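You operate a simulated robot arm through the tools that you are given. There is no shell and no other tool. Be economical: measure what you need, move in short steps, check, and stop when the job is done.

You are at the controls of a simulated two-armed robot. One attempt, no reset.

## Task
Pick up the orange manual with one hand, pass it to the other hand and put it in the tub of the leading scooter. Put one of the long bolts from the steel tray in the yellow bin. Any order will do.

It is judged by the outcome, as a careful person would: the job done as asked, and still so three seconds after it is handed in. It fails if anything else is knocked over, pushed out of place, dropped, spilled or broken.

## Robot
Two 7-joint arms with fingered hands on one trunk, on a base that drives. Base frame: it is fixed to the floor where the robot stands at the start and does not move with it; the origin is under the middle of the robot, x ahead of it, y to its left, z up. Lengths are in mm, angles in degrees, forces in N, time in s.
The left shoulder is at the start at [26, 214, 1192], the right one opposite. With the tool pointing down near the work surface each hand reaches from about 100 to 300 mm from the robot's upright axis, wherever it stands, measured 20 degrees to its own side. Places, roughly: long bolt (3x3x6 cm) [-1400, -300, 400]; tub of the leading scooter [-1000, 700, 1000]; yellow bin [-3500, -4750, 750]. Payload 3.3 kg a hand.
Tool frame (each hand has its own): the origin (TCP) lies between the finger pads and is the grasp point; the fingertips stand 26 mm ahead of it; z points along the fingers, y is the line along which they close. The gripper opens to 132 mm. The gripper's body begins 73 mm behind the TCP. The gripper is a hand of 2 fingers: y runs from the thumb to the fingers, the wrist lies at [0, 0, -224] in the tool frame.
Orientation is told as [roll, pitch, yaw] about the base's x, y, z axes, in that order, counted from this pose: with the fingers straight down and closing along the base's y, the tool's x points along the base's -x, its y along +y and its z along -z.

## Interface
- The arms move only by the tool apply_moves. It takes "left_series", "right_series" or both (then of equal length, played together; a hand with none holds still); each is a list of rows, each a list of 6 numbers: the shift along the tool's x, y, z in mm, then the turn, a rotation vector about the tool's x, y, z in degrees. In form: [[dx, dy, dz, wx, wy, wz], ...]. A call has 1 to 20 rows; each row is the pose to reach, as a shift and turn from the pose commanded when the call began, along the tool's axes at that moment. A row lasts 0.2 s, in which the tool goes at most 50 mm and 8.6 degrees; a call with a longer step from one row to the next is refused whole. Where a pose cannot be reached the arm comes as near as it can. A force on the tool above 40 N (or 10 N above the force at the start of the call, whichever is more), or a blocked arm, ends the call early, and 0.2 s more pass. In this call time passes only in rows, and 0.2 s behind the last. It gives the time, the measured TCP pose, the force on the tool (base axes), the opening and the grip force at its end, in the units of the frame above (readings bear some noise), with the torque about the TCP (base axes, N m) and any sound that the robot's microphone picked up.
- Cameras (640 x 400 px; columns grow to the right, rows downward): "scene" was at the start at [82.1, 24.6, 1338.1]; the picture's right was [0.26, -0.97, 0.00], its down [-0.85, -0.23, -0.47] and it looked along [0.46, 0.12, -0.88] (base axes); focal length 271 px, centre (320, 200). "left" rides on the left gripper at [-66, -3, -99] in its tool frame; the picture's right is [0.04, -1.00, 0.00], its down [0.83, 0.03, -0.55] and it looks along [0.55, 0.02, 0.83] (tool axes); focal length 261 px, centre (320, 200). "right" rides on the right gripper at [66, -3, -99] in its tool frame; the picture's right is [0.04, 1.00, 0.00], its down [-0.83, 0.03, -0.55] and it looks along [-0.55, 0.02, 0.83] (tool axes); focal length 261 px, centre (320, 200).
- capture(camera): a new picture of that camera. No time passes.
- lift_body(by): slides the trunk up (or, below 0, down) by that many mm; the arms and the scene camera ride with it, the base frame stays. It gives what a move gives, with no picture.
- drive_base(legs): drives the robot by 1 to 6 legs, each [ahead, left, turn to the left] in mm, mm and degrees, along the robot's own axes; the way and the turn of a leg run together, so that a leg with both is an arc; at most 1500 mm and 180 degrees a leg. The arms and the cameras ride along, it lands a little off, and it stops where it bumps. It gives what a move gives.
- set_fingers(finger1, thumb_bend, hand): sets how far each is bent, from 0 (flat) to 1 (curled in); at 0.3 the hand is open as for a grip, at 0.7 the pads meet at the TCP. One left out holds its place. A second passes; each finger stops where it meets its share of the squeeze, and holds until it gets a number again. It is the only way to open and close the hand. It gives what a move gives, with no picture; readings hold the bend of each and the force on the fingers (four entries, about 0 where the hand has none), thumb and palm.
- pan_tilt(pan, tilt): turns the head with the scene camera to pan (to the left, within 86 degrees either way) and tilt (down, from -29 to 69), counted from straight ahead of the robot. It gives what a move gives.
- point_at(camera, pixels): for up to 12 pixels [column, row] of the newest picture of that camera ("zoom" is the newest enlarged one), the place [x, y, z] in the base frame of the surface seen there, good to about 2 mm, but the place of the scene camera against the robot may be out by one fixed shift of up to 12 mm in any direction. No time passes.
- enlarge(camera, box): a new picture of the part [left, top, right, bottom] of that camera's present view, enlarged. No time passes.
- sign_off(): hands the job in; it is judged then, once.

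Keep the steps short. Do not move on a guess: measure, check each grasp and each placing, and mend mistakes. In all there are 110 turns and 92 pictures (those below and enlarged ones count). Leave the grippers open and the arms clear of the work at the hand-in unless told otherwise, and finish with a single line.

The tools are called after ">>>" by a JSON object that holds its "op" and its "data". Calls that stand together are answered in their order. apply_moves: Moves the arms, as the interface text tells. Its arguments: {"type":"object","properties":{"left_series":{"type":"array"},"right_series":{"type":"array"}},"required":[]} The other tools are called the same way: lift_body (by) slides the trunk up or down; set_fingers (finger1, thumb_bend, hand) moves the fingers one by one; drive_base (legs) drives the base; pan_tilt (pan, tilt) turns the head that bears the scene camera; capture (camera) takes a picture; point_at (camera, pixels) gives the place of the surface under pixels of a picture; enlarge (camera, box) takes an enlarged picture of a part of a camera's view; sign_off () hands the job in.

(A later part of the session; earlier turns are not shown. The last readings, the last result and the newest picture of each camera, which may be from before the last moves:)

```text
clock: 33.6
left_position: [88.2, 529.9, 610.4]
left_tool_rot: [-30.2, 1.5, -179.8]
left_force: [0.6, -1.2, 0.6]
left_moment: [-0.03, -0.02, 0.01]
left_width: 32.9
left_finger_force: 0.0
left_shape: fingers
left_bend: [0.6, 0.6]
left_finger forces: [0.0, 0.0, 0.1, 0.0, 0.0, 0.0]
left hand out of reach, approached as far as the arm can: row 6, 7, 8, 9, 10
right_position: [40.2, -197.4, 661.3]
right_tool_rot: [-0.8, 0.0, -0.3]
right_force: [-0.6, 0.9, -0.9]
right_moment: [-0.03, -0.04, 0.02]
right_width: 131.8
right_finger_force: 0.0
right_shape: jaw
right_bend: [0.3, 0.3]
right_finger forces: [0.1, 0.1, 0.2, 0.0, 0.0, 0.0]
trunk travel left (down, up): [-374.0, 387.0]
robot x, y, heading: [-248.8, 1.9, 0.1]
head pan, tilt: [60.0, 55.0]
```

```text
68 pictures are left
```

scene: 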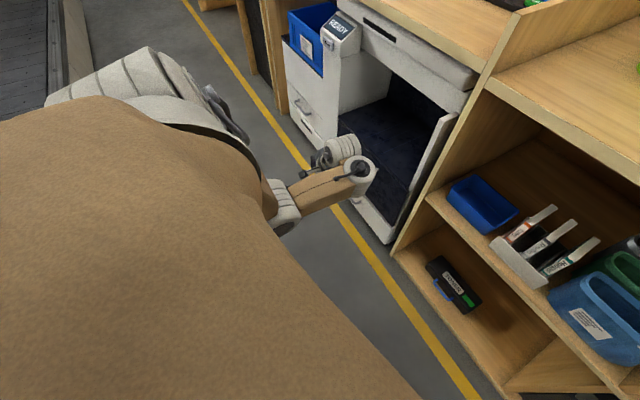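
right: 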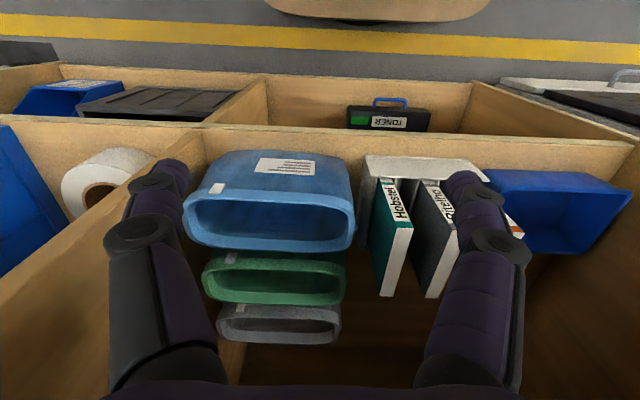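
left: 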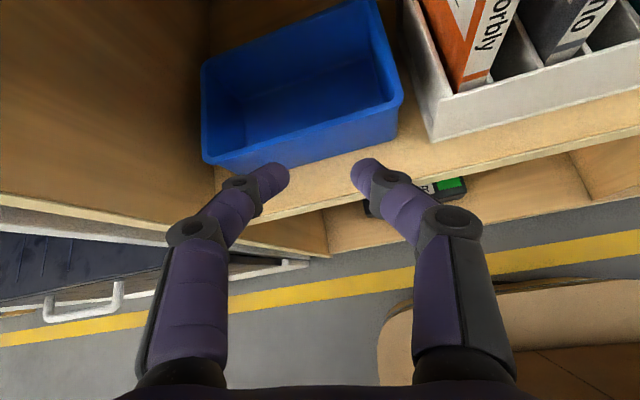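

The elbow is now low and back, as it should be. I bring the hand inward to about [75, 260, 645] pointing down, keeping this yaw.

>>> {"op": "apply_moves", "data": {"left_series": [[-1, 22, -16, -3, 0, 0], [-3, 43, -33, -6, 0, 0], [-4, 65, -50, -9, 0, 0], [-5, 86, -66, -12, 0, 0], [-6, 108, -82, -15, 0, 0], [-8, 130, -99, -18, 0, 0], [-9, 151, -115, -21, 0, 0], [-10, 173, -132, -24, 0, 0], [-12, 194, -148, -27, 0, 0], [-13, 216, -165, -30, 0, 0]]}}

>>> {"op": "capture", "data": {"camera": "scene"}}

```text
clock: 35.8
left_position: [80.7, 260.4, 641.6]
left_tool_rot: [-0.4, 1.5, -179.6]
left_force: [-1.4, 0.0, -0.6]
left_moment: [0.03, 0.0, -0.03]
left_width: 33.0
left_finger_force: 0.1
left_shape: fingers
left_bend: [0.6, 0.6]
left_finger forces: [0.0, 0.0, 0.1, 0.1, 0.0, 0.1]
left hand out of reach, approached as far as the arm can: row 1, 2, 3, 4, 5, 6
right_position: [40.7, -196.8, 662.4]
right_tool_rot: [-0.8, 0.1, -0.3]
right_force: [-0.1, 1.2, -0.9]
right_moment: [0.0, -0.02, 0.0]
right_width: 132.0
right_finger_force: 0.0
right_shape: jaw
right_bend: [0.3, 0.3]
right_finger forces: [0.0, 0.0, 0.1, 0.0, 0.1, 0.0]
trunk travel left (down, up): [-374.0, 387.0]
robot x, y, heading: [-246.5, -1.0, -0.3]
head pan, tilt: [60.0, 55.0]
```

```text
67 pictures are left
```

scene: 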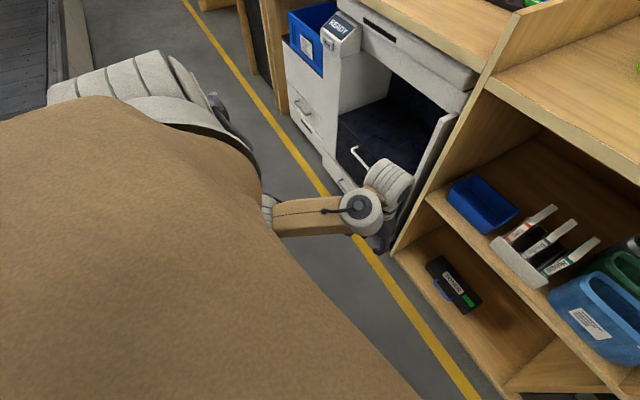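

Recovered. Now I unwind the yaw back to zero in place.

>>> {"op": "apply_moves", "data": {"left_series": [[0, 0, 0, 0, 0, -8.5], [0, 0, 0, 0, 0, -17], [0, 0, 0, 0, 0, -25.5], [0, 0, 0, 0, 0, -34], [0, 0, 0, 0, 0, -42.5], [0, 0, 0, 0, 0, -51], [0, 0, 0, 0, 0, -59.5], [0, 0, 0, 0, 0, -68], [0, 0, 0, 0, 0, -76.5], [0, 0, 0, 0, 0, -85], [0, 0, 0, 0, 0, -93.5], [0, 0, 0, 0, 0, -102], [0, 0, 0, 0, 0, -110.5], [0, 0, 0, 0, 0, -119], [0, 0, 0, 0, 0, -127.5], [0, 0, 0, 0, 0, -136], [0, 0, 0, 0, 0, -144.5], [0, 0, 0, 0, 0, -153], [0, 0, 0, 0, 0, -161.5], [0, 0, 0, 0, 0, -170]]}}

>>> {"op": "apply_moves", "data": {"left_series": [[0, 0, 0, 0, 0, -5], [0, 0, 0, 0, 0, -9.5]]}}

>>> {"op": "capture", "data": {"camera": "scene"}}

```text
clock: 40.0
left_position: [78.3, 258.2, 642.2]
left_tool_rot: [0.7, -1.5, -9.5]
left_force: [0.4, 0.8, 0.2]
left_moment: [0.0, 0.01, 0.02]
left_width: 33.0
left_finger_force: 0.0
left_shape: fingers
left_bend: [0.6, 0.6]
left_finger forces: [0.1, 0.0, 0.0, 0.0, 0.0, 0.0]
right_position: [40.4, -196.6, 662.3]
right_tool_rot: [-0.7, 0.1, -0.3]
right_force: [-0.4, 0.8, -0.2]
right_moment: [0.02, 0.0, 0.0]
right_width: 131.8
right_finger_force: 0.1
right_shape: jaw
right_bend: [0.3, 0.3]
right_finger forces: [0.0, 0.0, 0.0, 0.1, 0.0, 0.0]
trunk travel left (down, up): [-374.0, 387.0]
robot x, y, heading: [-241.5, -1.3, -0.3]
head pan, tilt: [60.0, 55.0]
```

```text
clock: 40.6
left_position: [78.1, 258.1, 644.3]
left_tool_rot: [0.4, -1.6, 0.1]
left_force: [0.7, -0.1, -1.2]
left_moment: [0.01, -0.01, -0.02]
left_width: 33.2
left_finger_force: 0.1
left_shape: fingers
left_bend: [0.6, 0.6]
left_finger forces: [0.1, 0.0, 0.0, 0.1, 0.0, 0.1]
right_position: [40.1, -196.5, 663.1]
right_tool_rot: [-0.7, 0.1, -0.2]
right_force: [0.1, 0.5, -0.2]
right_moment: [0.02, 0.0, 0.0]
right_width: 131.8
right_finger_force: 0.0
right_shape: jaw
right_bend: [0.3, 0.3]
right_finger forces: [0.0, 0.0, 0.0, 0.0, 0.0, 0.1]
trunk travel left (down, up): [-374.0, 387.0]
robot x, y, heading: [-245.4, -0.7, -0.1]
head pan, tilt: [60.0, 55.0]
```

```text
66 pictures are left
```

scene: 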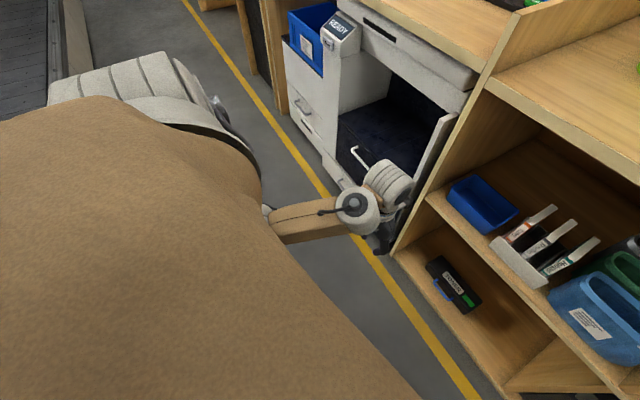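

The left arm is back to its good posture. From now on I let the base do the approach. I tilt the hand 50° in free space at a comfortable reach, then shift the robot right and part way ahead.

>>> {"op": "apply_moves", "data": {"left_series": [[-18, -6, -3, 0, -7, 0], [-36, -13, -6, 0, -14, 0], [-54, -19, -9, 0, -21, 0], [-72, -26, -12, 0, -28, 0], [-90, -32, -16, 0, -35, 0], [-108, -38, -19, 0, -42, 0], [-124, -44, -22, 0, -48.5, 0]]}}

>>> {"op": "pan_tilt", "data": {"pan": 10, "tilt": 60}}

>>> {"op": "drive_base", "data": {"legs": [[0, -118, 0], [170, 0, 0]]}}

>>> {"op": "capture", "data": {"camera": "left"}}

```text
clock: 42.2
left_position: [201.2, 213.7, 668.5]
left_tool_rot: [0.8, -50.2, -0.6]
left_force: [0.1, -0.2, 0.2]
left_moment: [-0.03, 0.01, -0.03]
left_width: 33.1
left_finger_force: 0.1
left_shape: fingers
left_bend: [0.6, 0.6]
left_finger forces: [0.0, 0.0, 0.0, 0.1, 0.0, 0.0]
right_position: [40.8, -198.0, 662.2]
right_tool_rot: [-0.7, 0.1, -0.3]
right_force: [-0.2, 0.2, 0.5]
right_moment: [0.01, -0.02, 0.02]
right_width: 131.9
right_finger_force: 0.2
right_shape: jaw
right_bend: [0.3, 0.3]
right_finger forces: [0.0, 0.0, 0.0, 0.0, 0.0, 0.0]
trunk travel left (down, up): [-374.0, 387.0]
robot x, y, heading: [-242.6, -2.7, -0.1]
head pan, tilt: [60.0, 55.0]
```

```text
clock: 43.4
left_position: [200.6, 215.3, 667.9]
left_tool_rot: [0.7, -50.0, -0.6]
left_force: [0.5, 0.1, -0.1]
left_moment: [-0.01, -0.02, 0.02]
left_width: 33.0
left_finger_force: 0.1
left_shape: fingers
left_bend: [0.6, 0.6]
left_finger forces: [0.0, 0.0, 0.1, 0.0, 0.0, 0.0]
right_position: [40.1, -196.9, 662.3]
right_tool_rot: [-0.7, 0.0, -0.3]
right_force: [-0.1, 0.1, -0.2]
right_moment: [-0.02, -0.03, -0.01]
right_width: 131.7
right_finger_force: 0.0
right_shape: jaw
right_bend: [0.3, 0.3]
right_finger forces: [0.0, 0.0, 0.0, 0.0, 0.1, 0.0]
trunk travel left (down, up): [-374.0, 387.0]
robot x, y, heading: [-243.4, 0.6, -0.3]
head pan, tilt: [10.0, 60.0]
```

```text
clock: 45.7
left_position: [370.0, 94.1, 667.7]
left_tool_rot: [0.5, -50.1, -0.6]
left_force: [0.3, -0.2, -0.1]
left_moment: [0.04, 0.0, -0.04]
left_width: 33.1
left_finger_force: 0.0
left_shape: fingers
left_bend: [0.6, 0.6]
left_finger forces: [0.0, 0.1, 0.0, 0.0, 0.0, 0.0]
right_position: [210.1, -316.2, 663.7]
right_tool_rot: [-0.8, 0.2, -0.3]
right_force: [0.4, -0.4, -0.3]
right_moment: [0.0, 0.02, -0.04]
right_width: 131.8
right_finger_force: 0.0
right_shape: jaw
right_bend: [0.3, 0.3]
right_finger forces: [0.0, 0.0, 0.1, 0.0, 0.0, 0.1]
trunk travel left (down, up): [-374.0, 387.0]
robot x, y, heading: [-76.2, -122.4, -0.4]
head pan, tilt: [10.0, 60.0]
```

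```text
65 pictures are left
```

left: 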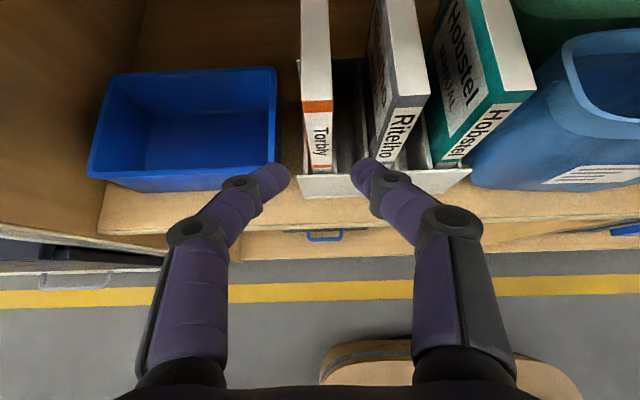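

The manual is centred between the fingers (column 318). I lower the trunk 22 mm to grasp height and drive ahead 60 mm, then look.

>>> {"op": "lift_body", "data": {"by": -22}}

>>> {"op": "drive_base", "data": {"legs": [[58, 0, 0]]}}

>>> {"op": "capture", "data": {"camera": "left"}}

```text
clock: 46.4
left_position: [364.7, 122.3, 636.9]
left_tool_rot: [7.9, -49.1, -7.2]
left_force: [0.5, 0.4, -1.0]
left_moment: [0.0, 0.04, -0.03]
left_width: 33.0
left_finger_force: 0.2
left_shape: fingers
left_bend: [0.6, 0.6]
left_finger forces: [0.0, 0.0, 0.0, 0.0, 0.0, 0.1]
right_position: [209.7, -317.0, 639.8]
right_tool_rot: [-0.6, 0.1, -0.2]
right_force: [0.0, -0.3, 0.1]
right_moment: [0.03, 0.01, -0.01]
right_width: 132.0
right_finger_force: 0.0
right_shape: jaw
right_bend: [0.3, 0.3]
right_finger forces: [0.0, 0.1, 0.0, 0.0, 0.1, 0.1]
trunk travel left (down, up): [-352.0, 409.0]
robot x, y, heading: [-76.6, -116.2, 0.0]
head pan, tilt: [10.0, 60.0]
```

```text
clock: 47.5
left_position: [422.5, 124.4, 637.3]
left_tool_rot: [8.0, -49.0, -7.3]
left_force: [-13.8, -0.1, 7.3]
left_moment: [-0.15, 0.05, -0.3]
left_width: 27.9
left_finger_force: 7.8
left_shape: fingers
left_bend: [0.6, 0.62]
left_finger forces: [0.0, 0.0, 0.0, 0.0, 15.2, 0.1]
right_position: [267.1, -317.4, 641.4]
right_tool_rot: [-0.6, -0.1, -0.1]
right_force: [1.1, -0.4, 0.1]
right_moment: [-0.02, 0.0, 0.0]
right_width: 132.0
right_finger_force: 0.1
right_shape: jaw
right_bend: [0.3, 0.3]
right_finger forces: [0.1, 0.1, 0.0, 0.1, 0.0, 0.0]
trunk travel left (down, up): [-352.0, 409.0]
robot x, y, heading: [-20.2, -117.9, 0.1]
head pan, tilt: [10.0, 60.0]
stopped in leg 1: the force on the tool passed its limit at 42 N (the readings are from after the stop); the commanded pose is now the measured one
```

```text
64 pictures are left
```

left: 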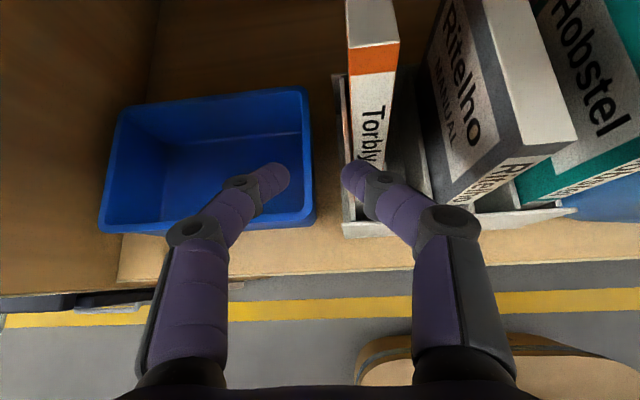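

Lowering the trunk pushed the arm off sideways, probably because the elbow touches the base. The thumb then bumped the manual. I back off straight away and check the rack.

>>> {"op": "drive_base", "data": {"legs": [[-100, 0, 0]]}}

>>> {"op": "lift_body", "data": {"by": 60}}

>>> {"op": "capture", "data": {"camera": "left"}}

>>> {"op": "capture", "data": {"camera": "scene"}}

```text
clock: 48.7
left_position: [321.2, 124.5, 637.2]
left_tool_rot: [8.0, -49.0, -7.1]
left_force: [0.4, -0.9, 0.2]
left_moment: [0.0, -0.02, 0.0]
left_width: 32.8
left_finger_force: 0.1
left_shape: fingers
left_bend: [0.6, 0.6]
left_finger forces: [0.0, 0.0, 0.0, 0.0, 0.1, 0.1]
right_position: [167.1, -316.9, 640.6]
right_tool_rot: [-0.7, 0.1, -0.2]
right_force: [1.0, -0.2, -0.7]
right_moment: [-0.02, -0.01, -0.02]
right_width: 131.8
right_finger_force: 0.1
right_shape: jaw
right_bend: [0.3, 0.3]
right_finger forces: [0.1, 0.1, 0.0, 0.0, 0.0, 0.0]
trunk travel left (down, up): [-352.0, 409.0]
robot x, y, heading: [-117.5, -117.1, -0.0]
head pan, tilt: [10.0, 60.0]
```

```text
clock: 49.7
left_position: [314.3, 176.9, 690.9]
left_tool_rot: [19.6, -46.5, -17.6]
left_force: [-0.7, -0.6, -0.4]
left_moment: [0.03, -0.02, -0.02]
left_width: 32.8
left_finger_force: 0.1
left_shape: fingers
left_bend: [0.6, 0.6]
left_finger forces: [0.0, 0.0, 0.1, 0.0, 0.1, 0.0]
right_position: [166.9, -317.6, 700.5]
right_tool_rot: [-0.7, 0.0, -0.2]
right_force: [-0.6, 1.2, -0.7]
right_moment: [0.01, -0.03, 0.0]
right_width: 132.1
right_finger_force: 0.1
right_shape: jaw
right_bend: [0.3, 0.3]
right_finger forces: [0.0, 0.0, 0.1, 0.1, 0.0, 0.1]
trunk travel left (down, up): [-413.0, 348.0]
robot x, y, heading: [-118.6, -122.4, 0.1]
head pan, tilt: [10.0, 60.0]
stopped: the arm was blocked; the commanded pose is now the measured one
```

```text
63 pictures are left
```

left: 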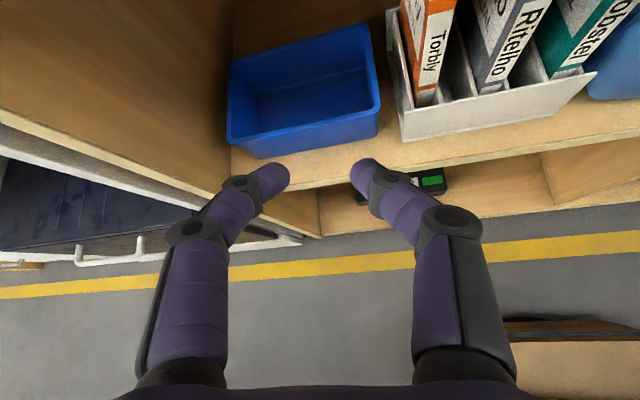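

```text
62 pictures are left
```

scene: 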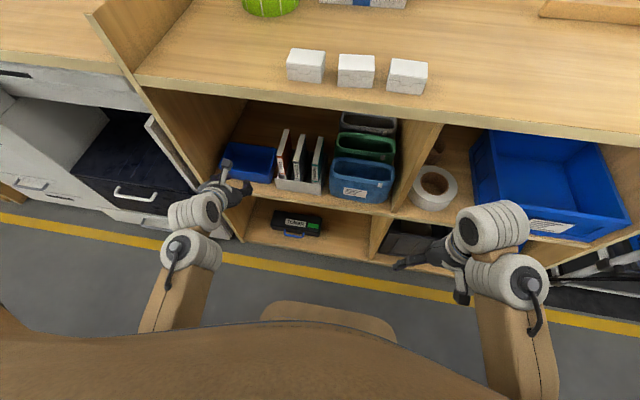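

It drifted again even on the way up. The manuals and rack look undisturbed. I look at the elbow to see what it touches.

>>> {"op": "pan_tilt", "data": {"pan": 75, "tilt": 62}}

>>> {"op": "capture", "data": {"camera": "scene"}}

```text
clock: 51.1
left_position: [315.0, 175.3, 690.4]
left_tool_rot: [19.8, -46.6, -17.5]
left_force: [0.8, 0.4, 0.3]
left_moment: [0.05, -0.02, -0.01]
left_width: 33.0
left_finger_force: 0.1
left_shape: fingers
left_bend: [0.6, 0.6]
left_finger forces: [0.0, 0.0, 0.0, 0.0, 0.0, 0.1]
right_position: [167.2, -316.5, 700.4]
right_tool_rot: [-0.7, 0.1, -0.1]
right_force: [0.4, 0.0, -0.5]
right_moment: [-0.01, 0.03, 0.01]
right_width: 132.0
right_finger_force: 0.0
right_shape: jaw
right_bend: [0.3, 0.3]
right_finger forces: [0.1, 0.0, 0.0, 0.0, 0.0, 0.0]
trunk travel left (down, up): [-413.0, 348.0]
robot x, y, heading: [-118.1, -120.2, 0.2]
head pan, tilt: [75.0, 62.0]
```

```text
61 pictures are left
```

scene: 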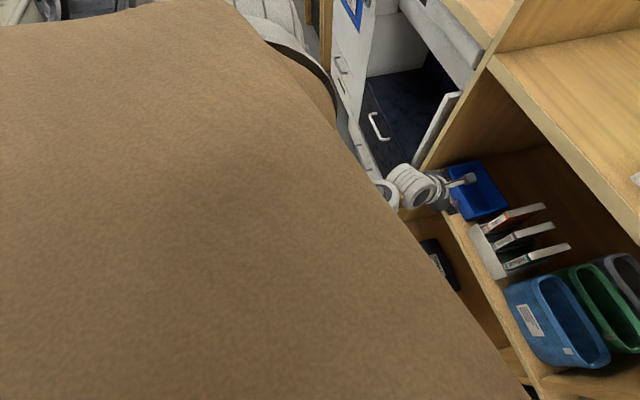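

The elbow is hidden against the belly, so the torso is what blocks it. I back away, bring the hand well out to the side, and repeat the recovery that worked, a clockwise wrist wind-up.

>>> {"op": "drive_base", "data": {"legs": [[-130, 0, 0]]}}

>>> {"op": "apply_moves", "data": {"left_series": [[16, 21, -3, 0, 5, 0], [31, 43, -6, 0, 10, 0], [47, 64, -9, 0, 16, 0], [62, 86, -12, 0, 21, 0], [78, 107, -15, 0, 27, 0], [94, 129, -18, 0, 32, 0], [109, 150, -21, 0, 37, 0], [125, 172, -24, 0, 42, 0], [141, 193, -27, 0, 48, 0]]}}

```text
clock: 52.4
left_position: [186.8, 173.6, 692.0]
left_tool_rot: [19.7, -46.5, -17.8]
left_force: [-0.5, -0.5, 0.0]
left_moment: [-0.02, -0.01, 0.0]
left_width: 32.7
left_finger_force: 0.1
left_shape: fingers
left_bend: [0.6, 0.6]
left_finger forces: [0.1, 0.1, 0.0, 0.1, 0.0, 0.1]
right_position: [35.4, -317.2, 700.5]
right_tool_rot: [-0.6, 0.0, -0.5]
right_force: [-0.3, 0.2, 0.8]
right_moment: [0.03, -0.01, -0.01]
right_width: 131.9
right_finger_force: 0.0
right_shape: jaw
right_bend: [0.3, 0.3]
right_finger forces: [0.0, 0.0, 0.0, 0.1, 0.1, 0.1]
trunk travel left (down, up): [-413.0, 348.0]
robot x, y, heading: [-245.2, -116.9, -0.3]
head pan, tilt: [75.0, 62.0]
```

```text
clock: 54.4
left_position: [85.8, 387.8, 650.5]
left_tool_rot: [13.2, -0.1, -3.3]
left_force: [0.7, -0.5, 0.8]
left_moment: [0.02, 0.01, 0.0]
left_width: 32.8
left_finger_force: 0.0
left_shape: fingers
left_bend: [0.6, 0.6]
left_finger forces: [0.1, 0.0, 0.0, 0.1, 0.0, 0.1]
right_position: [36.4, -316.8, 701.1]
right_tool_rot: [-0.7, 0.1, -0.5]
right_force: [0.4, -0.4, 0.7]
right_moment: [0.03, 0.01, 0.01]
right_width: 131.8
right_finger_force: 0.2
right_shape: jaw
right_bend: [0.3, 0.3]
right_finger forces: [0.0, 0.0, 0.0, 0.0, 0.0, 0.1]
trunk travel left (down, up): [-413.0, 348.0]
robot x, y, heading: [-251.0, -117.3, -0.3]
head pan, tilt: [75.0, 62.0]
```

That move was fully obeyed. I look at the elbow now.

>>> {"op": "pan_tilt", "data": {"pan": 70, "tilt": 48}}

>>> {"op": "capture", "data": {"camera": "scene"}}

```text
clock: 55.1
left_position: [86.1, 387.7, 651.9]
left_tool_rot: [13.4, -0.3, -3.3]
left_force: [-0.2, -0.5, 0.0]
left_moment: [-0.02, 0.03, -0.01]
left_width: 32.9
left_finger_force: 0.0
left_shape: fingers
left_bend: [0.6, 0.6]
left_finger forces: [0.1, 0.1, 0.0, 0.1, 0.1, 0.0]
right_position: [35.8, -317.7, 701.0]
right_tool_rot: [-0.7, 0.0, -0.5]
right_force: [0.0, 0.6, -0.8]
right_moment: [0.01, 0.02, 0.03]
right_width: 131.6
right_finger_force: 0.1
right_shape: jaw
right_bend: [0.3, 0.3]
right_finger forces: [0.0, 0.0, 0.1, 0.1, 0.1, 0.0]
trunk travel left (down, up): [-413.0, 348.0]
robot x, y, heading: [-250.7, -120.0, -0.5]
head pan, tilt: [70.0, 48.0]
```

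```text
60 pictures are left
```

scene: 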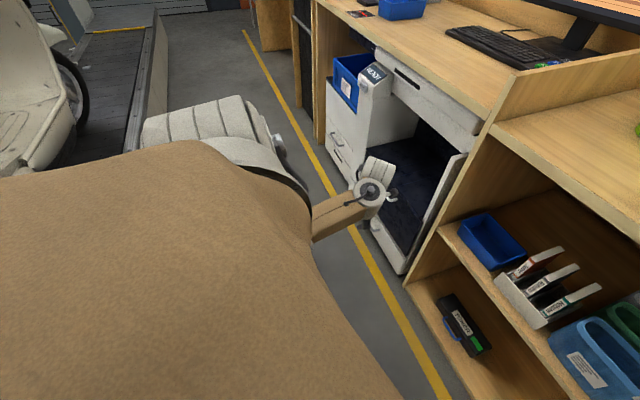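

The elbow is back in the good position. So the rule is to keep the hand well to the left of the body. I bring it to a tilted pose about 310 mm left of the robot's centre.

>>> {"op": "apply_moves", "data": {"left_series": [[-11, -20, -6, 1.2, -5.5, -1], [-23, -41, -12, 2.5, -11, -2], [-35, -61, -18, 3.7, -16.5, -3], [-47, -82, -23, 5, -22, -4], [-58, -102, -29, 6.2, -27.5, -5], [-70, -123, -35, 7.4, -33, -6], [-82, -143, -41, 8.7, -38.5, -7], [-93, -164, -47, 9.9, -44, -8], [-105, -184, -53, 11.1, -49.4, -8.9]]}}

>>> {"op": "capture", "data": {"camera": "scene"}}

```text
clock: 56.6
left_position: [153.7, 332.1, 685.4]
left_tool_rot: [16.2, -33.8, -7.6]
left_force: [0.7, 0.5, -0.9]
left_moment: [0.0, 0.01, -0.02]
left_width: 32.7
left_finger_force: 0.1
left_shape: fingers
left_bend: [0.6, 0.6]
left_finger forces: [0.0, 0.0, 0.1, 0.0, 0.0, 0.0]
right_position: [36.0, -318.5, 701.4]
right_tool_rot: [-0.7, 0.1, -0.5]
right_force: [0.9, -0.3, 0.2]
right_moment: [-0.02, 0.02, 0.01]
right_width: 131.9
right_finger_force: 0.1
right_shape: jaw
right_bend: [0.3, 0.3]
right_finger forces: [0.0, 0.1, 0.0, 0.1, 0.0, 0.1]
trunk travel left (down, up): [-413.0, 348.0]
robot x, y, heading: [-247.4, -118.4, -0.3]
head pan, tilt: [70.0, 48.0]
stopped in row 7 (left hand): the arm was blocked; the commanded pose is now the measured one
```

```text
59 pictures are left
```

scene: 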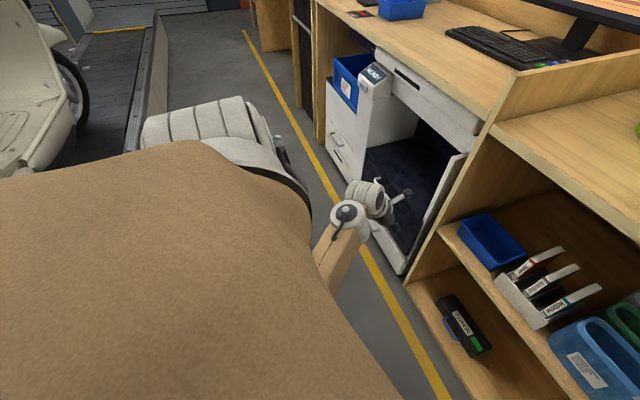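

I now understand it. With the hand far left, the elbow swings in under the belly. With the hand near the middle, the elbow goes outward, as in my very first move. I undo the tilt first.

>>> {"op": "apply_moves", "data": {"left_series": [[16, 6, -1, 0, 6.8, 0], [32, 11, -2, 0, 13.6, 0], [49, 17, -3, 0, 20.4, 0], [65, 22, -4, 0, 27.2, 0], [81, 28, -5, 0, 34, 0]]}}

```text
clock: 57.8
left_position: [81.3, 367.9, 650.6]
left_tool_rot: [13.5, -0.8, 1.5]
left_force: [-0.3, -0.4, 0.0]
left_moment: [0.01, 0.02, -0.03]
left_width: 32.8
left_finger_force: 0.0
left_shape: fingers
left_bend: [0.6, 0.6]
left_finger forces: [0.1, 0.0, 0.0, 0.0, 0.1, 0.0]
right_position: [36.3, -317.3, 700.4]
right_tool_rot: [-0.7, 0.0, -0.5]
right_force: [0.2, 0.4, 0.2]
right_moment: [0.01, -0.02, 0.0]
right_width: 131.9
right_finger_force: 0.1
right_shape: jaw
right_bend: [0.3, 0.3]
right_finger forces: [0.1, 0.0, 0.0, 0.0, 0.1, 0.0]
trunk travel left (down, up): [-413.0, 348.0]
robot x, y, heading: [-248.0, -116.1, -0.3]
head pan, tilt: [70.0, 48.0]
```

>>> {"op": "apply_moves", "data": {"left_series": [[1, -24, -9, 1.5, 0, 0], [1, -48, -17, 3, 0, 0], [2, -72, -26, 4.5, 0, 0], [2, -96, -34, 6, 0, 0], [3, -120, -43, 7.5, 0, 0], [3, -144, -51, 9, 0, 0], [4, -168, -60, 10.5, 0, 0], [4, -192, -68, 12, 0, 0], [5, -216, -77, 13.5, 0, -1.5]]}}

>>> {"op": "capture", "data": {"camera": "scene"}}

```text
clock: 59.8
left_position: [83.5, 136.4, 676.9]
left_tool_rot: [-0.2, -0.8, 3.0]
left_force: [0.0, -0.6, -0.4]
left_moment: [-0.03, -0.03, 0.0]
left_width: 32.9
left_finger_force: 0.0
left_shape: fingers
left_bend: [0.6, 0.6]
left_finger forces: [0.0, 0.0, 0.1, 0.1, 0.1, 0.0]
right_position: [37.0, -317.5, 700.4]
right_tool_rot: [-0.7, 0.1, -0.5]
right_force: [0.4, 0.5, 0.8]
right_moment: [0.01, 0.05, 0.02]
right_width: 131.9
right_finger_force: 0.1
right_shape: jaw
right_bend: [0.3, 0.3]
right_finger forces: [0.0, 0.1, 0.1, 0.0, 0.0, 0.0]
trunk travel left (down, up): [-413.0, 348.0]
robot x, y, heading: [-250.6, -119.5, -0.5]
head pan, tilt: [70.0, 48.0]
```

```text
58 pictures are left
```

scene: 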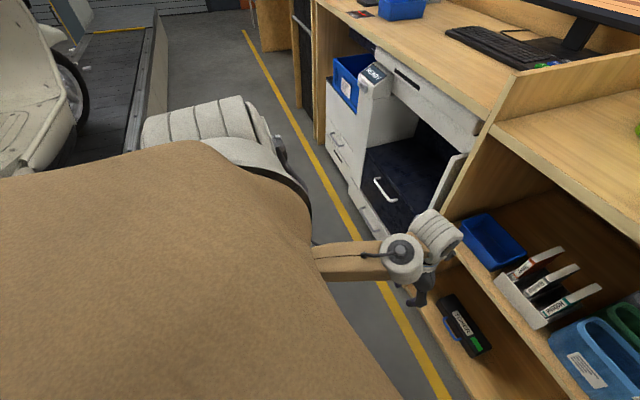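

Healthy posture again. I move the hand inward first, then tilt it to 50°.

>>> {"op": "apply_moves", "data": {"left_series": [[-3, -30, 0, 0, 0, 1], [-6, -60, 0, 0, 0, 2], [-9, -90, 0, 0, 0, 3], [-12, -120, 3, 0, -7, 3], [-17, -140, 7, 0, -14, 3], [-22, -153, 12, 0, -21, 3], [-27, -153, 16, 0, -28, 3], [-32, -153, 20, 0, -35, 3], [-36, -153, 24, 0, -42, 3], [-39, -153, 27, 0, -49.2, 3]]}}

>>> {"op": "capture", "data": {"camera": "scene"}}

```text
clock: 62.0
left_position: [129.2, -10.3, 650.2]
left_tool_rot: [1.9, -50.2, -1.1]
left_force: [0.6, 0.0, 0.0]
left_moment: [-0.01, -0.02, -0.03]
left_width: 33.1
left_finger_force: 0.2
left_shape: fingers
left_bend: [0.6, 0.6]
left_finger forces: [0.0, 0.0, 0.0, 0.1, 0.0, 0.0]
right_position: [37.1, -316.6, 701.6]
right_tool_rot: [-0.7, 0.0, -0.5]
right_force: [-0.7, -0.4, 0.5]
right_moment: [-0.02, -0.04, 0.01]
right_width: 132.0
right_finger_force: 0.0
right_shape: jaw
right_bend: [0.3, 0.3]
right_finger forces: [0.1, 0.0, 0.0, 0.0, 0.0, 0.1]
trunk travel left (down, up): [-413.0, 348.0]
robot x, y, heading: [-248.2, -118.1, -0.5]
head pan, tilt: [70.0, 48.0]
```

```text
57 pictures are left
```

scene: 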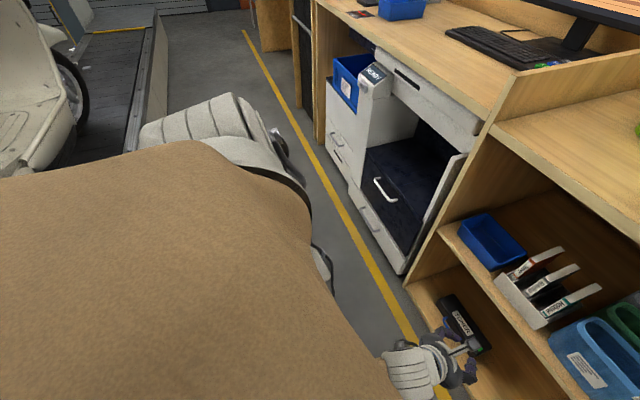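

Good, unblocked, with the elbow outside. I pull the right hand back 60 mm so it stays clear of the bench edge. Then I drive left 107 mm and ahead 240 mm to the standoff.

>>> {"op": "apply_moves", "data": {"right_series": [[20, 0, 0, 0, 0, 0], [40, 0, 0, 0, 0, 0], [60, 0, 0, 0, 0, 0]]}}

>>> {"op": "drive_base", "data": {"legs": [[0, 107, 0.4], [235, 0, 0]]}}

>>> {"op": "capture", "data": {"camera": "left"}}

```text
clock: 62.8
left_position: [128.5, -10.1, 647.7]
left_tool_rot: [1.9, -50.2, -1.1]
left_force: [0.4, 0.2, 0.0]
left_moment: [0.0, 0.0, 0.0]
left_width: 33.0
left_finger_force: 0.1
left_shape: fingers
left_bend: [0.6, 0.6]
left_finger forces: [0.0, 0.0, 0.0, 0.0, 0.0, 0.1]
right_position: [-22.7, -317.2, 701.1]
right_tool_rot: [-0.7, 0.1, -0.6]
right_force: [-0.6, 0.7, -0.6]
right_moment: [-0.02, -0.04, 0.03]
right_width: 131.7
right_finger_force: 0.0
right_shape: jaw
right_bend: [0.3, 0.3]
right_finger forces: [0.1, 0.1, 0.0, 0.1, 0.0, 0.0]
trunk travel left (down, up): [-413.0, 348.0]
robot x, y, heading: [-249.7, -119.4, -0.2]
head pan, tilt: [70.0, 48.0]
```

```text
clock: 65.3
left_position: [365.3, 99.0, 648.5]
left_tool_rot: [1.9, -50.2, -0.6]
left_force: [0.0, -0.8, 0.1]
left_moment: [0.0, 0.02, -0.02]
left_width: 33.1
left_finger_force: 0.2
left_shape: fingers
left_bend: [0.6, 0.6]
left_finger forces: [0.1, 0.0, 0.0, 0.1, 0.0, 0.0]
right_position: [217.5, -209.0, 701.3]
right_tool_rot: [-0.7, 0.0, 0.1]
right_force: [0.5, 0.6, -0.6]
right_moment: [0.01, -0.01, 0.02]
right_width: 132.0
right_finger_force: 0.1
right_shape: jaw
right_bend: [0.3, 0.3]
right_finger forces: [0.0, 0.0, 0.0, 0.0, 0.1, 0.0]
trunk travel left (down, up): [-413.0, 348.0]
robot x, y, heading: [-12.7, -13.2, 0.1]
head pan, tilt: [70.0, 48.0]
```

```text
56 pictures are left
```

left: 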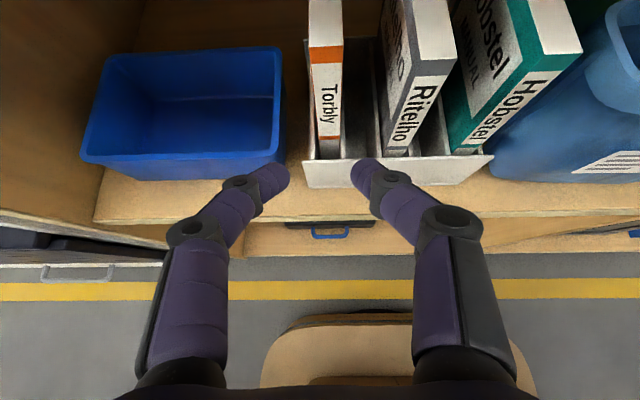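

I measure the manual again before the last approach: spine edges near columns 310 and 342.

>>> {"op": "point_at", "data": {"camera": "left", "pixels": [[312, 55], [341, 55], [326, 42], [317, 130], [338, 130], [412, 68], [312, 10], [340, 10], [276, 180], [367, 178], [350, 180], [420, 370]]}}

```text
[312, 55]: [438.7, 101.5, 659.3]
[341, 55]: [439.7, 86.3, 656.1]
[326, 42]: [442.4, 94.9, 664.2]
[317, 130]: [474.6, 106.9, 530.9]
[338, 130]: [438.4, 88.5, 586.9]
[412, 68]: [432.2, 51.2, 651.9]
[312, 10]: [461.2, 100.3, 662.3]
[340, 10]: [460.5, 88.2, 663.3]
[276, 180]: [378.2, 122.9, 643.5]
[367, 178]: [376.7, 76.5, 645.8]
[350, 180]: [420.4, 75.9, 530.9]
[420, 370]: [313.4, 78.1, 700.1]
```

The manual sits about 7 mm deeper now (spine x≈438), centre y≈94.5. I drive 45 mm ahead and will then finish with the arm.

>>> {"op": "drive_base", "data": {"legs": [[43, -2, 0]]}}

>>> {"op": "capture", "data": {"camera": "left"}}

```text
clock: 66.2
left_position: [408.1, 98.0, 649.2]
left_tool_rot: [1.9, -50.1, -0.6]
left_force: [0.0, 0.0, -0.5]
left_moment: [-0.03, -0.01, -0.01]
left_width: 33.1
left_finger_force: 0.1
left_shape: fingers
left_bend: [0.6, 0.6]
left_finger forces: [0.0, 0.0, 0.1, 0.0, 0.0, 0.1]
right_position: [259.4, -210.8, 701.2]
right_tool_rot: [-0.7, 0.1, 0.0]
right_force: [-0.1, -0.4, 0.4]
right_moment: [0.01, -0.02, 0.03]
right_width: 131.5
right_finger_force: 0.1
right_shape: jaw
right_bend: [0.3, 0.3]
right_finger forces: [0.0, 0.0, 0.0, 0.0, 0.0, 0.0]
trunk travel left (down, up): [-413.0, 348.0]
robot x, y, heading: [32.4, -15.2, 0.4]
head pan, tilt: [70.0, 48.0]
```

```text
55 pictures are left
```

left: 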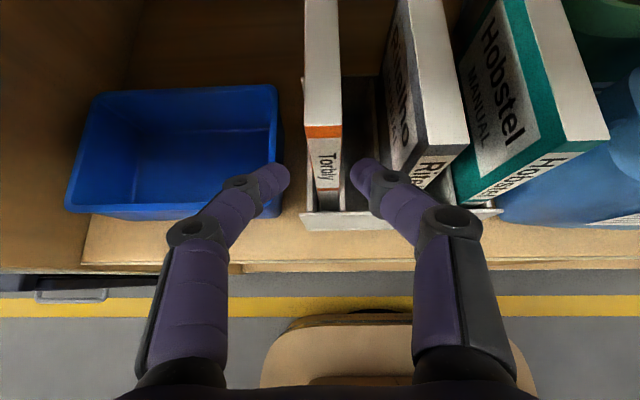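

The manual (306–342) is between the fingertips, about 3 mm to the right of centre. I advance 48 mm with the arm, correcting 3 mm.

>>> {"op": "apply_moves", "data": {"left_series": [[-7, -3, 9, 0, 0, 0], [-15, -3, 19, 0, 0, 0], [-22, -3, 29, 0, 0, 0], [-29, -3, 38, 0, 0, 0]]}}

>>> {"op": "capture", "data": {"camera": "left"}}

```text
clock: 67.2
left_position: [457.4, 94.6, 645.6]
left_tool_rot: [2.0, -50.2, -0.6]
left_force: [-1.6, 2.5, 0.6]
left_moment: [-0.07, -0.02, -0.16]
left_width: 32.5
left_finger_force: 2.0
left_shape: fingers
left_bend: [0.6, 0.6]
left_finger forces: [0.0, 0.1, 0.0, 0.1, 2.8, 0.0]
right_position: [259.7, -209.9, 701.3]
right_tool_rot: [-0.7, 0.0, 0.0]
right_force: [0.0, -0.2, 0.6]
right_moment: [0.02, -0.01, 0.0]
right_width: 131.8
right_finger_force: 0.0
right_shape: jaw
right_bend: [0.3, 0.3]
right_finger forces: [0.0, 0.0, 0.0, 0.1, 0.0, 0.0]
trunk travel left (down, up): [-413.0, 348.0]
robot x, y, heading: [33.4, -13.1, 0.3]
head pan, tilt: [70.0, 48.0]
```

```text
54 pictures are left
```

left: 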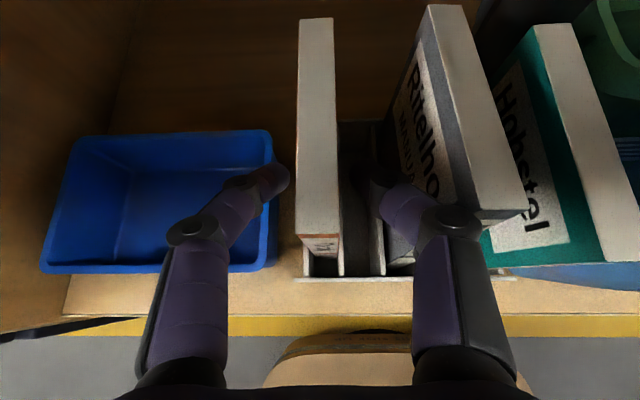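

The position is good. The thumb feels a light 2.8 N, probably its knuckle brushing the grey manual. Closing pulls it inward, so I close now.

>>> {"op": "set_fingers", "data": {"hand": "left", "finger1": 0.7, "thumb_bend": 0.7}}

>>> {"op": "capture", "data": {"camera": "left"}}

```text
clock: 68.2
left_position: [457.3, 93.8, 646.1]
left_tool_rot: [1.8, -50.1, -0.6]
left_force: [-0.8, 0.9, 1.0]
left_moment: [0.03, 0.01, -0.01]
left_width: 14.7
left_finger_force: 4.0
left_shape: fingers
left_bend: [0.65, 0.68]
left_finger forces: [4.1, 0.0, 0.0, 0.1, 4.5, 0.0]
right_position: [260.7, -211.5, 701.0]
right_tool_rot: [-0.8, 0.1, -0.1]
right_force: [0.1, -1.1, 0.3]
right_moment: [0.0, 0.0, 0.01]
right_width: 131.8
right_finger_force: 0.1
right_shape: jaw
right_bend: [0.3, 0.3]
right_finger forces: [0.0, 0.0, 0.1, 0.0, 0.0, 0.0]
trunk travel left (down, up): [-413.0, 348.0]
robot x, y, heading: [33.8, -12.2, 0.3]
head pan, tilt: [70.0, 48.0]
```

```text
53 pictures are left
```

left: 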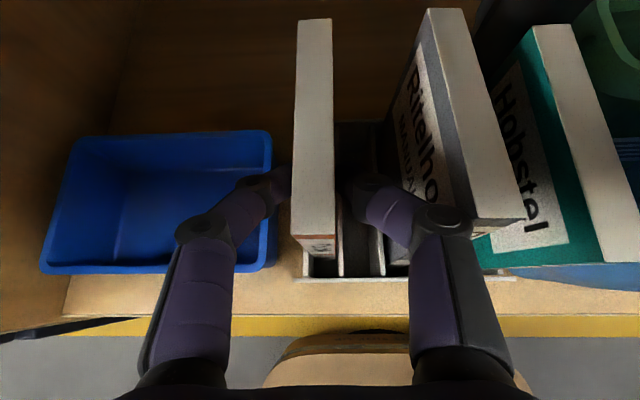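

It holds lightly at 4 N and 14.7 mm. I squeeze harder.

>>> {"op": "set_fingers", "data": {"hand": "left", "finger1": 0.9, "thumb_bend": 0.9}}

```text
clock: 69.2
left_position: [457.2, 94.9, 646.4]
left_tool_rot: [1.9, -50.0, -0.5]
left_force: [-0.2, 0.2, -1.7]
left_moment: [-0.01, 0.04, 0.13]
left_width: 12.0
left_finger_force: 23.5
left_shape: fingers
left_bend: [0.73, 0.74]
left_finger forces: [22.5, 0.0, 0.1, 0.1, 24.2, 0.0]
right_position: [259.8, -210.2, 701.1]
right_tool_rot: [-0.7, 0.1, 0.0]
right_force: [0.4, 0.2, 0.0]
right_moment: [-0.05, 0.0, 0.01]
right_width: 131.8
right_finger_force: 0.1
right_shape: jaw
right_bend: [0.3, 0.3]
right_finger forces: [0.0, 0.0, 0.0, 0.0, 0.0, 0.0]
trunk travel left (down, up): [-413.0, 348.0]
robot x, y, heading: [31.2, -10.3, 0.2]
head pan, tilt: [70.0, 48.0]
```

Firm grip, 23 N. I lift straight up 80 mm.

>>> {"op": "apply_moves", "data": {"left_series": [[-12, 0, -10, 0, 0, 0], [-25, 0, -21, 0, 0, 0], [-38, 0, -32, 0, 0, 0], [-50, 0, -42, 0, 0, 0], [-61, 0, -51, 0, 0, 0]]}}

>>> {"op": "capture", "data": {"camera": "left"}}

```text
clock: 70.4
left_position: [457.6, 106.3, 722.1]
left_tool_rot: [4.1, -50.1, -2.4]
left_force: [0.0, 0.2, -2.3]
left_moment: [0.01, 0.04, 0.0]
left_width: 12.0
left_finger_force: 22.9
left_shape: fingers
left_bend: [0.73, 0.79]
left_finger forces: [23.2, 0.0, 0.0, 0.1, 23.0, 0.0]
right_position: [258.9, -209.8, 700.6]
right_tool_rot: [-0.8, 0.1, 0.0]
right_force: [0.6, -0.2, 0.3]
right_moment: [0.0, 0.02, -0.05]
right_width: 132.0
right_finger_force: 0.1
right_shape: jaw
right_bend: [0.3, 0.3]
right_finger forces: [0.0, 0.0, 0.0, 0.1, 0.1, 0.0]
trunk travel left (down, up): [-413.0, 348.0]
robot x, y, heading: [32.4, -13.2, 0.2]
head pan, tilt: [70.0, 48.0]
```

```text
52 pictures are left
```

left: 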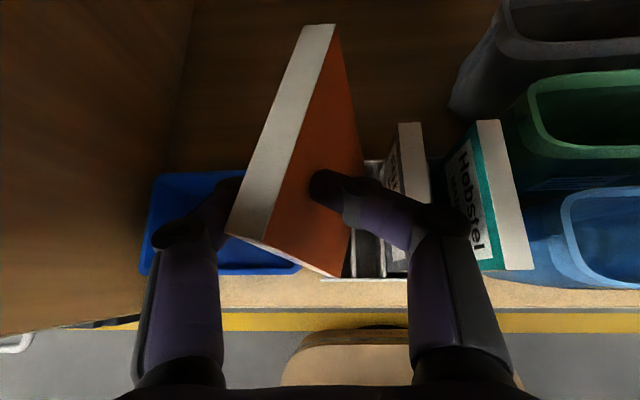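

The manual is out of its slot, leaning in the grip. I check the heights of its bottom corner and the rack lip before pulling back.

>>> {"op": "point_at", "data": {"camera": "left", "pixels": [[338, 273], [350, 200], [300, 255], [360, 280], [350, 250], [362, 165], [230, 232], [412, 190]]}}

```text
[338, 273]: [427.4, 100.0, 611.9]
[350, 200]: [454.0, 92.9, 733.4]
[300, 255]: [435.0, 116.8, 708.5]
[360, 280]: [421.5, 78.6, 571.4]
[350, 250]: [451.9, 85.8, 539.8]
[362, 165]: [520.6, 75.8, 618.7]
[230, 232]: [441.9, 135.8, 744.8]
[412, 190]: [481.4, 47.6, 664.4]
```

The bottom is at z≈612 and the rack lip at ≈575, so it is clear. I drive straight back 260 mm.

>>> {"op": "drive_base", "data": {"legs": [[-300, 0, 0]]}}

>>> {"op": "pan_tilt", "data": {"pan": 10, "tilt": 55}}

>>> {"op": "capture", "data": {"camera": "scene"}}

```text
clock: 72.4
left_position: [162.0, 100.5, 723.8]
left_tool_rot: [4.1, -50.0, -3.1]
left_force: [0.8, 0.2, -1.3]
left_moment: [0.02, 0.04, -0.01]
left_width: 12.0
left_finger_force: 23.1
left_shape: fingers
left_bend: [0.73, 0.79]
left_finger forces: [23.2, 0.0, 0.1, 0.1, 22.9, 0.0]
right_position: [-38.7, -211.7, 701.2]
right_tool_rot: [-0.6, 0.1, -0.7]
right_force: [0.8, 0.1, -0.7]
right_moment: [0.04, 0.0, 0.0]
right_width: 132.0
right_finger_force: 0.1
right_shape: jaw
right_bend: [0.3, 0.3]
right_finger forces: [0.1, 0.1, 0.0, 0.0, 0.0, 0.0]
trunk travel left (down, up): [-413.0, 348.0]
robot x, y, heading: [-263.5, -12.9, -0.4]
head pan, tilt: [70.0, 48.0]
```

```text
clock: 73.7
left_position: [161.5, 99.8, 721.3]
left_tool_rot: [4.3, -50.0, -3.3]
left_force: [0.3, 0.2, 0.0]
left_moment: [-0.01, 0.08, 0.01]
left_width: 12.1
left_finger_force: 22.7
left_shape: fingers
left_bend: [0.73, 0.79]
left_finger forces: [23.2, 0.0, 0.0, 0.0, 22.9, 0.0]
right_position: [-38.6, -212.6, 701.4]
right_tool_rot: [-0.8, 0.0, -0.7]
right_force: [-0.1, 0.8, 0.6]
right_moment: [0.01, 0.02, 0.02]
right_width: 132.0
right_finger_force: 0.1
right_shape: jaw
right_bend: [0.3, 0.3]
right_finger forces: [0.0, 0.1, 0.0, 0.0, 0.0, 0.0]
trunk travel left (down, up): [-413.0, 348.0]
robot x, y, heading: [-260.8, -12.6, -0.6]
head pan, tilt: [10.0, 55.0]
```

```text
51 pictures are left
```

scene: 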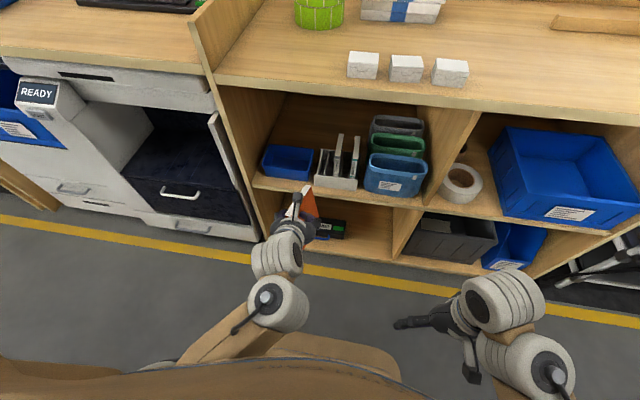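

The manual is held securely and the rest of the shelf is untouched. For the hand-over I swing the left hand so it points rightward and down in front of the robot, closing along x. The manual's free end then faces the right hand.

>>> {"op": "apply_moves", "data": {"left_series": [[4, -6, -7, 5.7, 0, 4.8], [8, -12, -13, 11.5, 0, 9.7], [12, -18, -20, 17.2, 0, 14.5], [16, -24, -26, 23, 0, 19.3], [20, -30, -33, 28.7, 0, 24.1], [25, -37, -40, 34.5, 0, 29], [29, -43, -46, 40.2, 0, 33.8], [33, -49, -53, 45.9, 0, 38.6], [37, -55, -59, 51.7, 0, 43.4], [41, -61, -66, 57.4, 0, 48.3], [45, -67, -72, 63.2, 0, 53.1], [49, -73, -79, 68.9, 0, 57.9]]}}

>>> {"op": "capture", "data": {"camera": "scene"}}

```text
clock: 76.3
left_position: [69.5, 26.1, 732.2]
left_tool_rot: [-0.1, -47.3, -90.1]
left_force: [0.3, 0.1, -0.6]
left_moment: [0.04, 0.05, -0.01]
left_width: 11.9
left_finger_force: 23.8
left_shape: fingers
left_bend: [0.72, 0.8]
left_finger forces: [23.6, 0.0, 0.0, 0.1, 23.2, 0.1]
right_position: [-38.3, -213.4, 701.2]
right_tool_rot: [-0.7, 0.1, -0.8]
right_force: [0.7, 0.0, 0.6]
right_moment: [0.04, -0.01, -0.01]
right_width: 131.8
right_finger_force: 0.2
right_shape: jaw
right_bend: [0.3, 0.3]
right_finger forces: [0.1, 0.1, 0.1, 0.0, 0.0, 0.0]
trunk travel left (down, up): [-413.0, 348.0]
robot x, y, heading: [-262.1, -11.5, -0.7]
head pan, tilt: [10.0, 55.0]
```

```text
50 pictures are left
```

scene: 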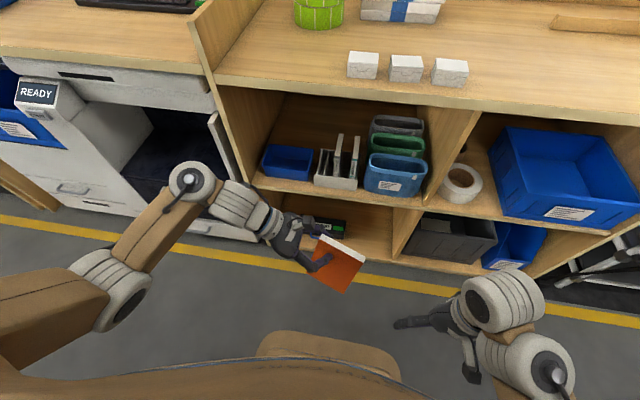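

The pose is ideal: the manual's orange face is towards me, with its white top edge at [340, 248]. I zoom in and measure the plane and corners.

>>> {"op": "enlarge", "data": {"camera": "scene", "box": [240, 200, 400, 300]}}

```text
4.00 times, centred on (320, 250) of scene
```

zoom: 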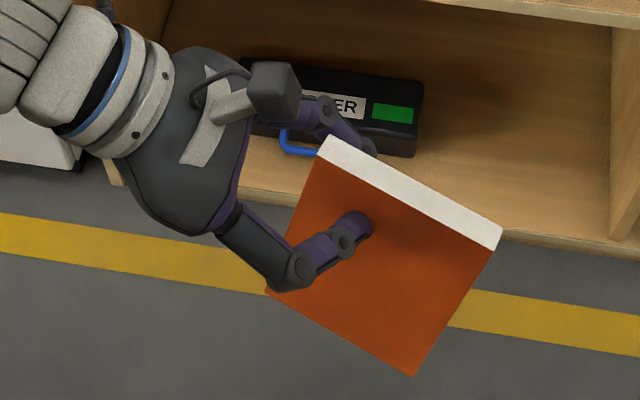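

>>> {"op": "point_at", "data": {"camera": "zoom", "pixels": [[320, 160], [325, 140], [495, 245], [498, 232], [410, 372], [272, 288], [440, 270], [400, 320], [430, 300], [365, 222], [470, 255], [300, 265]]}}

```text
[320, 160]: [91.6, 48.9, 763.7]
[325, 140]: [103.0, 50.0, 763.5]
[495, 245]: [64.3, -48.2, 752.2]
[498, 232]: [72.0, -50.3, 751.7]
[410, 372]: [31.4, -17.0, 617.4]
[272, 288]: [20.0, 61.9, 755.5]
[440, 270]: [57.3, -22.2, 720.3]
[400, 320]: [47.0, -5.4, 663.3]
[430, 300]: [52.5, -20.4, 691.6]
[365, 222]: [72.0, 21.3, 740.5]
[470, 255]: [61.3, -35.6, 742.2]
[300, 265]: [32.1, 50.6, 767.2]
```

The manual's plane normal is about (-0.93, 0.23, 0.28), its free right edge lies near y -48 in the scene view, and it is about 101 × 142 mm. I bring the left hand a bit nearer and higher. At the same time I rotate the right hand to face the free edge, closing along that normal and stopping about 90 mm short.

>>> {"op": "apply_moves", "data": {"left_series": [[-6, -5, -5, 0, 0, 0], [-11, -10, -10, 0, 0, 0], [-17, -15, -15, 0, 0, 0], [-22, -20, -20, 0, 0, 0], [-28, -25, -25, 0, 0, 0], [-33, -30, -30, 0, 0, 0], [-33, -30, -30, 0, 0, 0], [-33, -30, -30, 0, 0, 0], [-33, -30, -30, 0, 0, 0], [-33, -30, -30, 0, 0, 0], [-33, -30, -30, 0, 0, 0], [-33, -30, -30, 0, 0, 0]], "right_series": [[-5, 10, -5, -4.3, -3.4, -5], [-10, 19, -11, -8.6, -6.7, -10], [-16, 29, -16, -12.8, -10.1, -15], [-21, 38, -21, -17.1, -13.5, -20], [-26, 48, -27, -21.4, -16.8, -24.9], [-31, 58, -32, -25.7, -20.2, -29.9], [-37, 67, -37, -30, -23.6, -34.9], [-42, 77, -43, -34.3, -26.9, -39.9], [-47, 86, -48, -38.5, -30.3, -44.9], [-52, 96, -53, -42.8, -33.7, -49.8], [-58, 105, -59, -47.1, -37, -54.8], [-63, 115, -64, -51.4, -40.4, -59.8]]}}

>>> {"op": "capture", "data": {"camera": "scene"}}

>>> {"op": "capture", "data": {"camera": "right"}}

```text
clock: 77.6
left_position: [44.9, 25.3, 770.6]
left_tool_rot: [0.2, -47.3, -89.9]
left_force: [0.0, 0.1, -2.5]
left_moment: [0.02, 0.02, 0.01]
left_width: 12.0
left_finger_force: 23.6
left_shape: fingers
left_bend: [0.72, 0.8]
left_finger forces: [23.7, 0.0, 0.1, 0.0, 23.4, 0.0]
right_position: [-21.6, -226.8, 705.7]
right_tool_rot: [7.9, -15.7, 29.3]
right_force: [0.2, -0.7, 0.7]
right_moment: [0.02, -0.04, 0.0]
right_width: 131.8
right_finger_force: 0.1
right_shape: jaw
right_bend: [0.3, 0.3]
right_finger forces: [0.0, 0.1, 0.0, 0.1, 0.0, 0.0]
trunk travel left (down, up): [-413.0, 348.0]
robot x, y, heading: [-263.1, -9.9, -0.4]
head pan, tilt: [10.0, 55.0]
stopped in row 6 (right hand): the arm was blocked; the commanded pose is now the measured one
```

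```text
48 pictures are left
```

scene: 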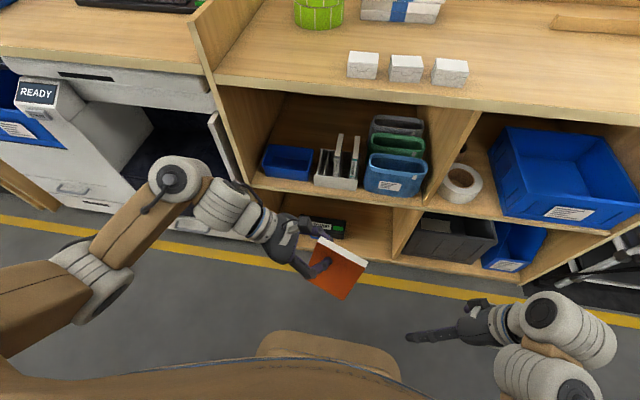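

```text
47 pictures are left
```

right: 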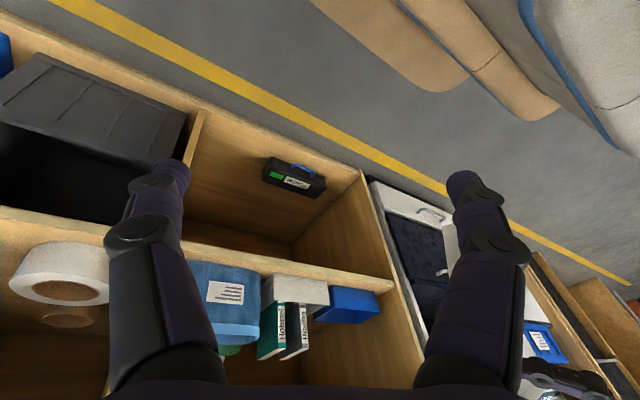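

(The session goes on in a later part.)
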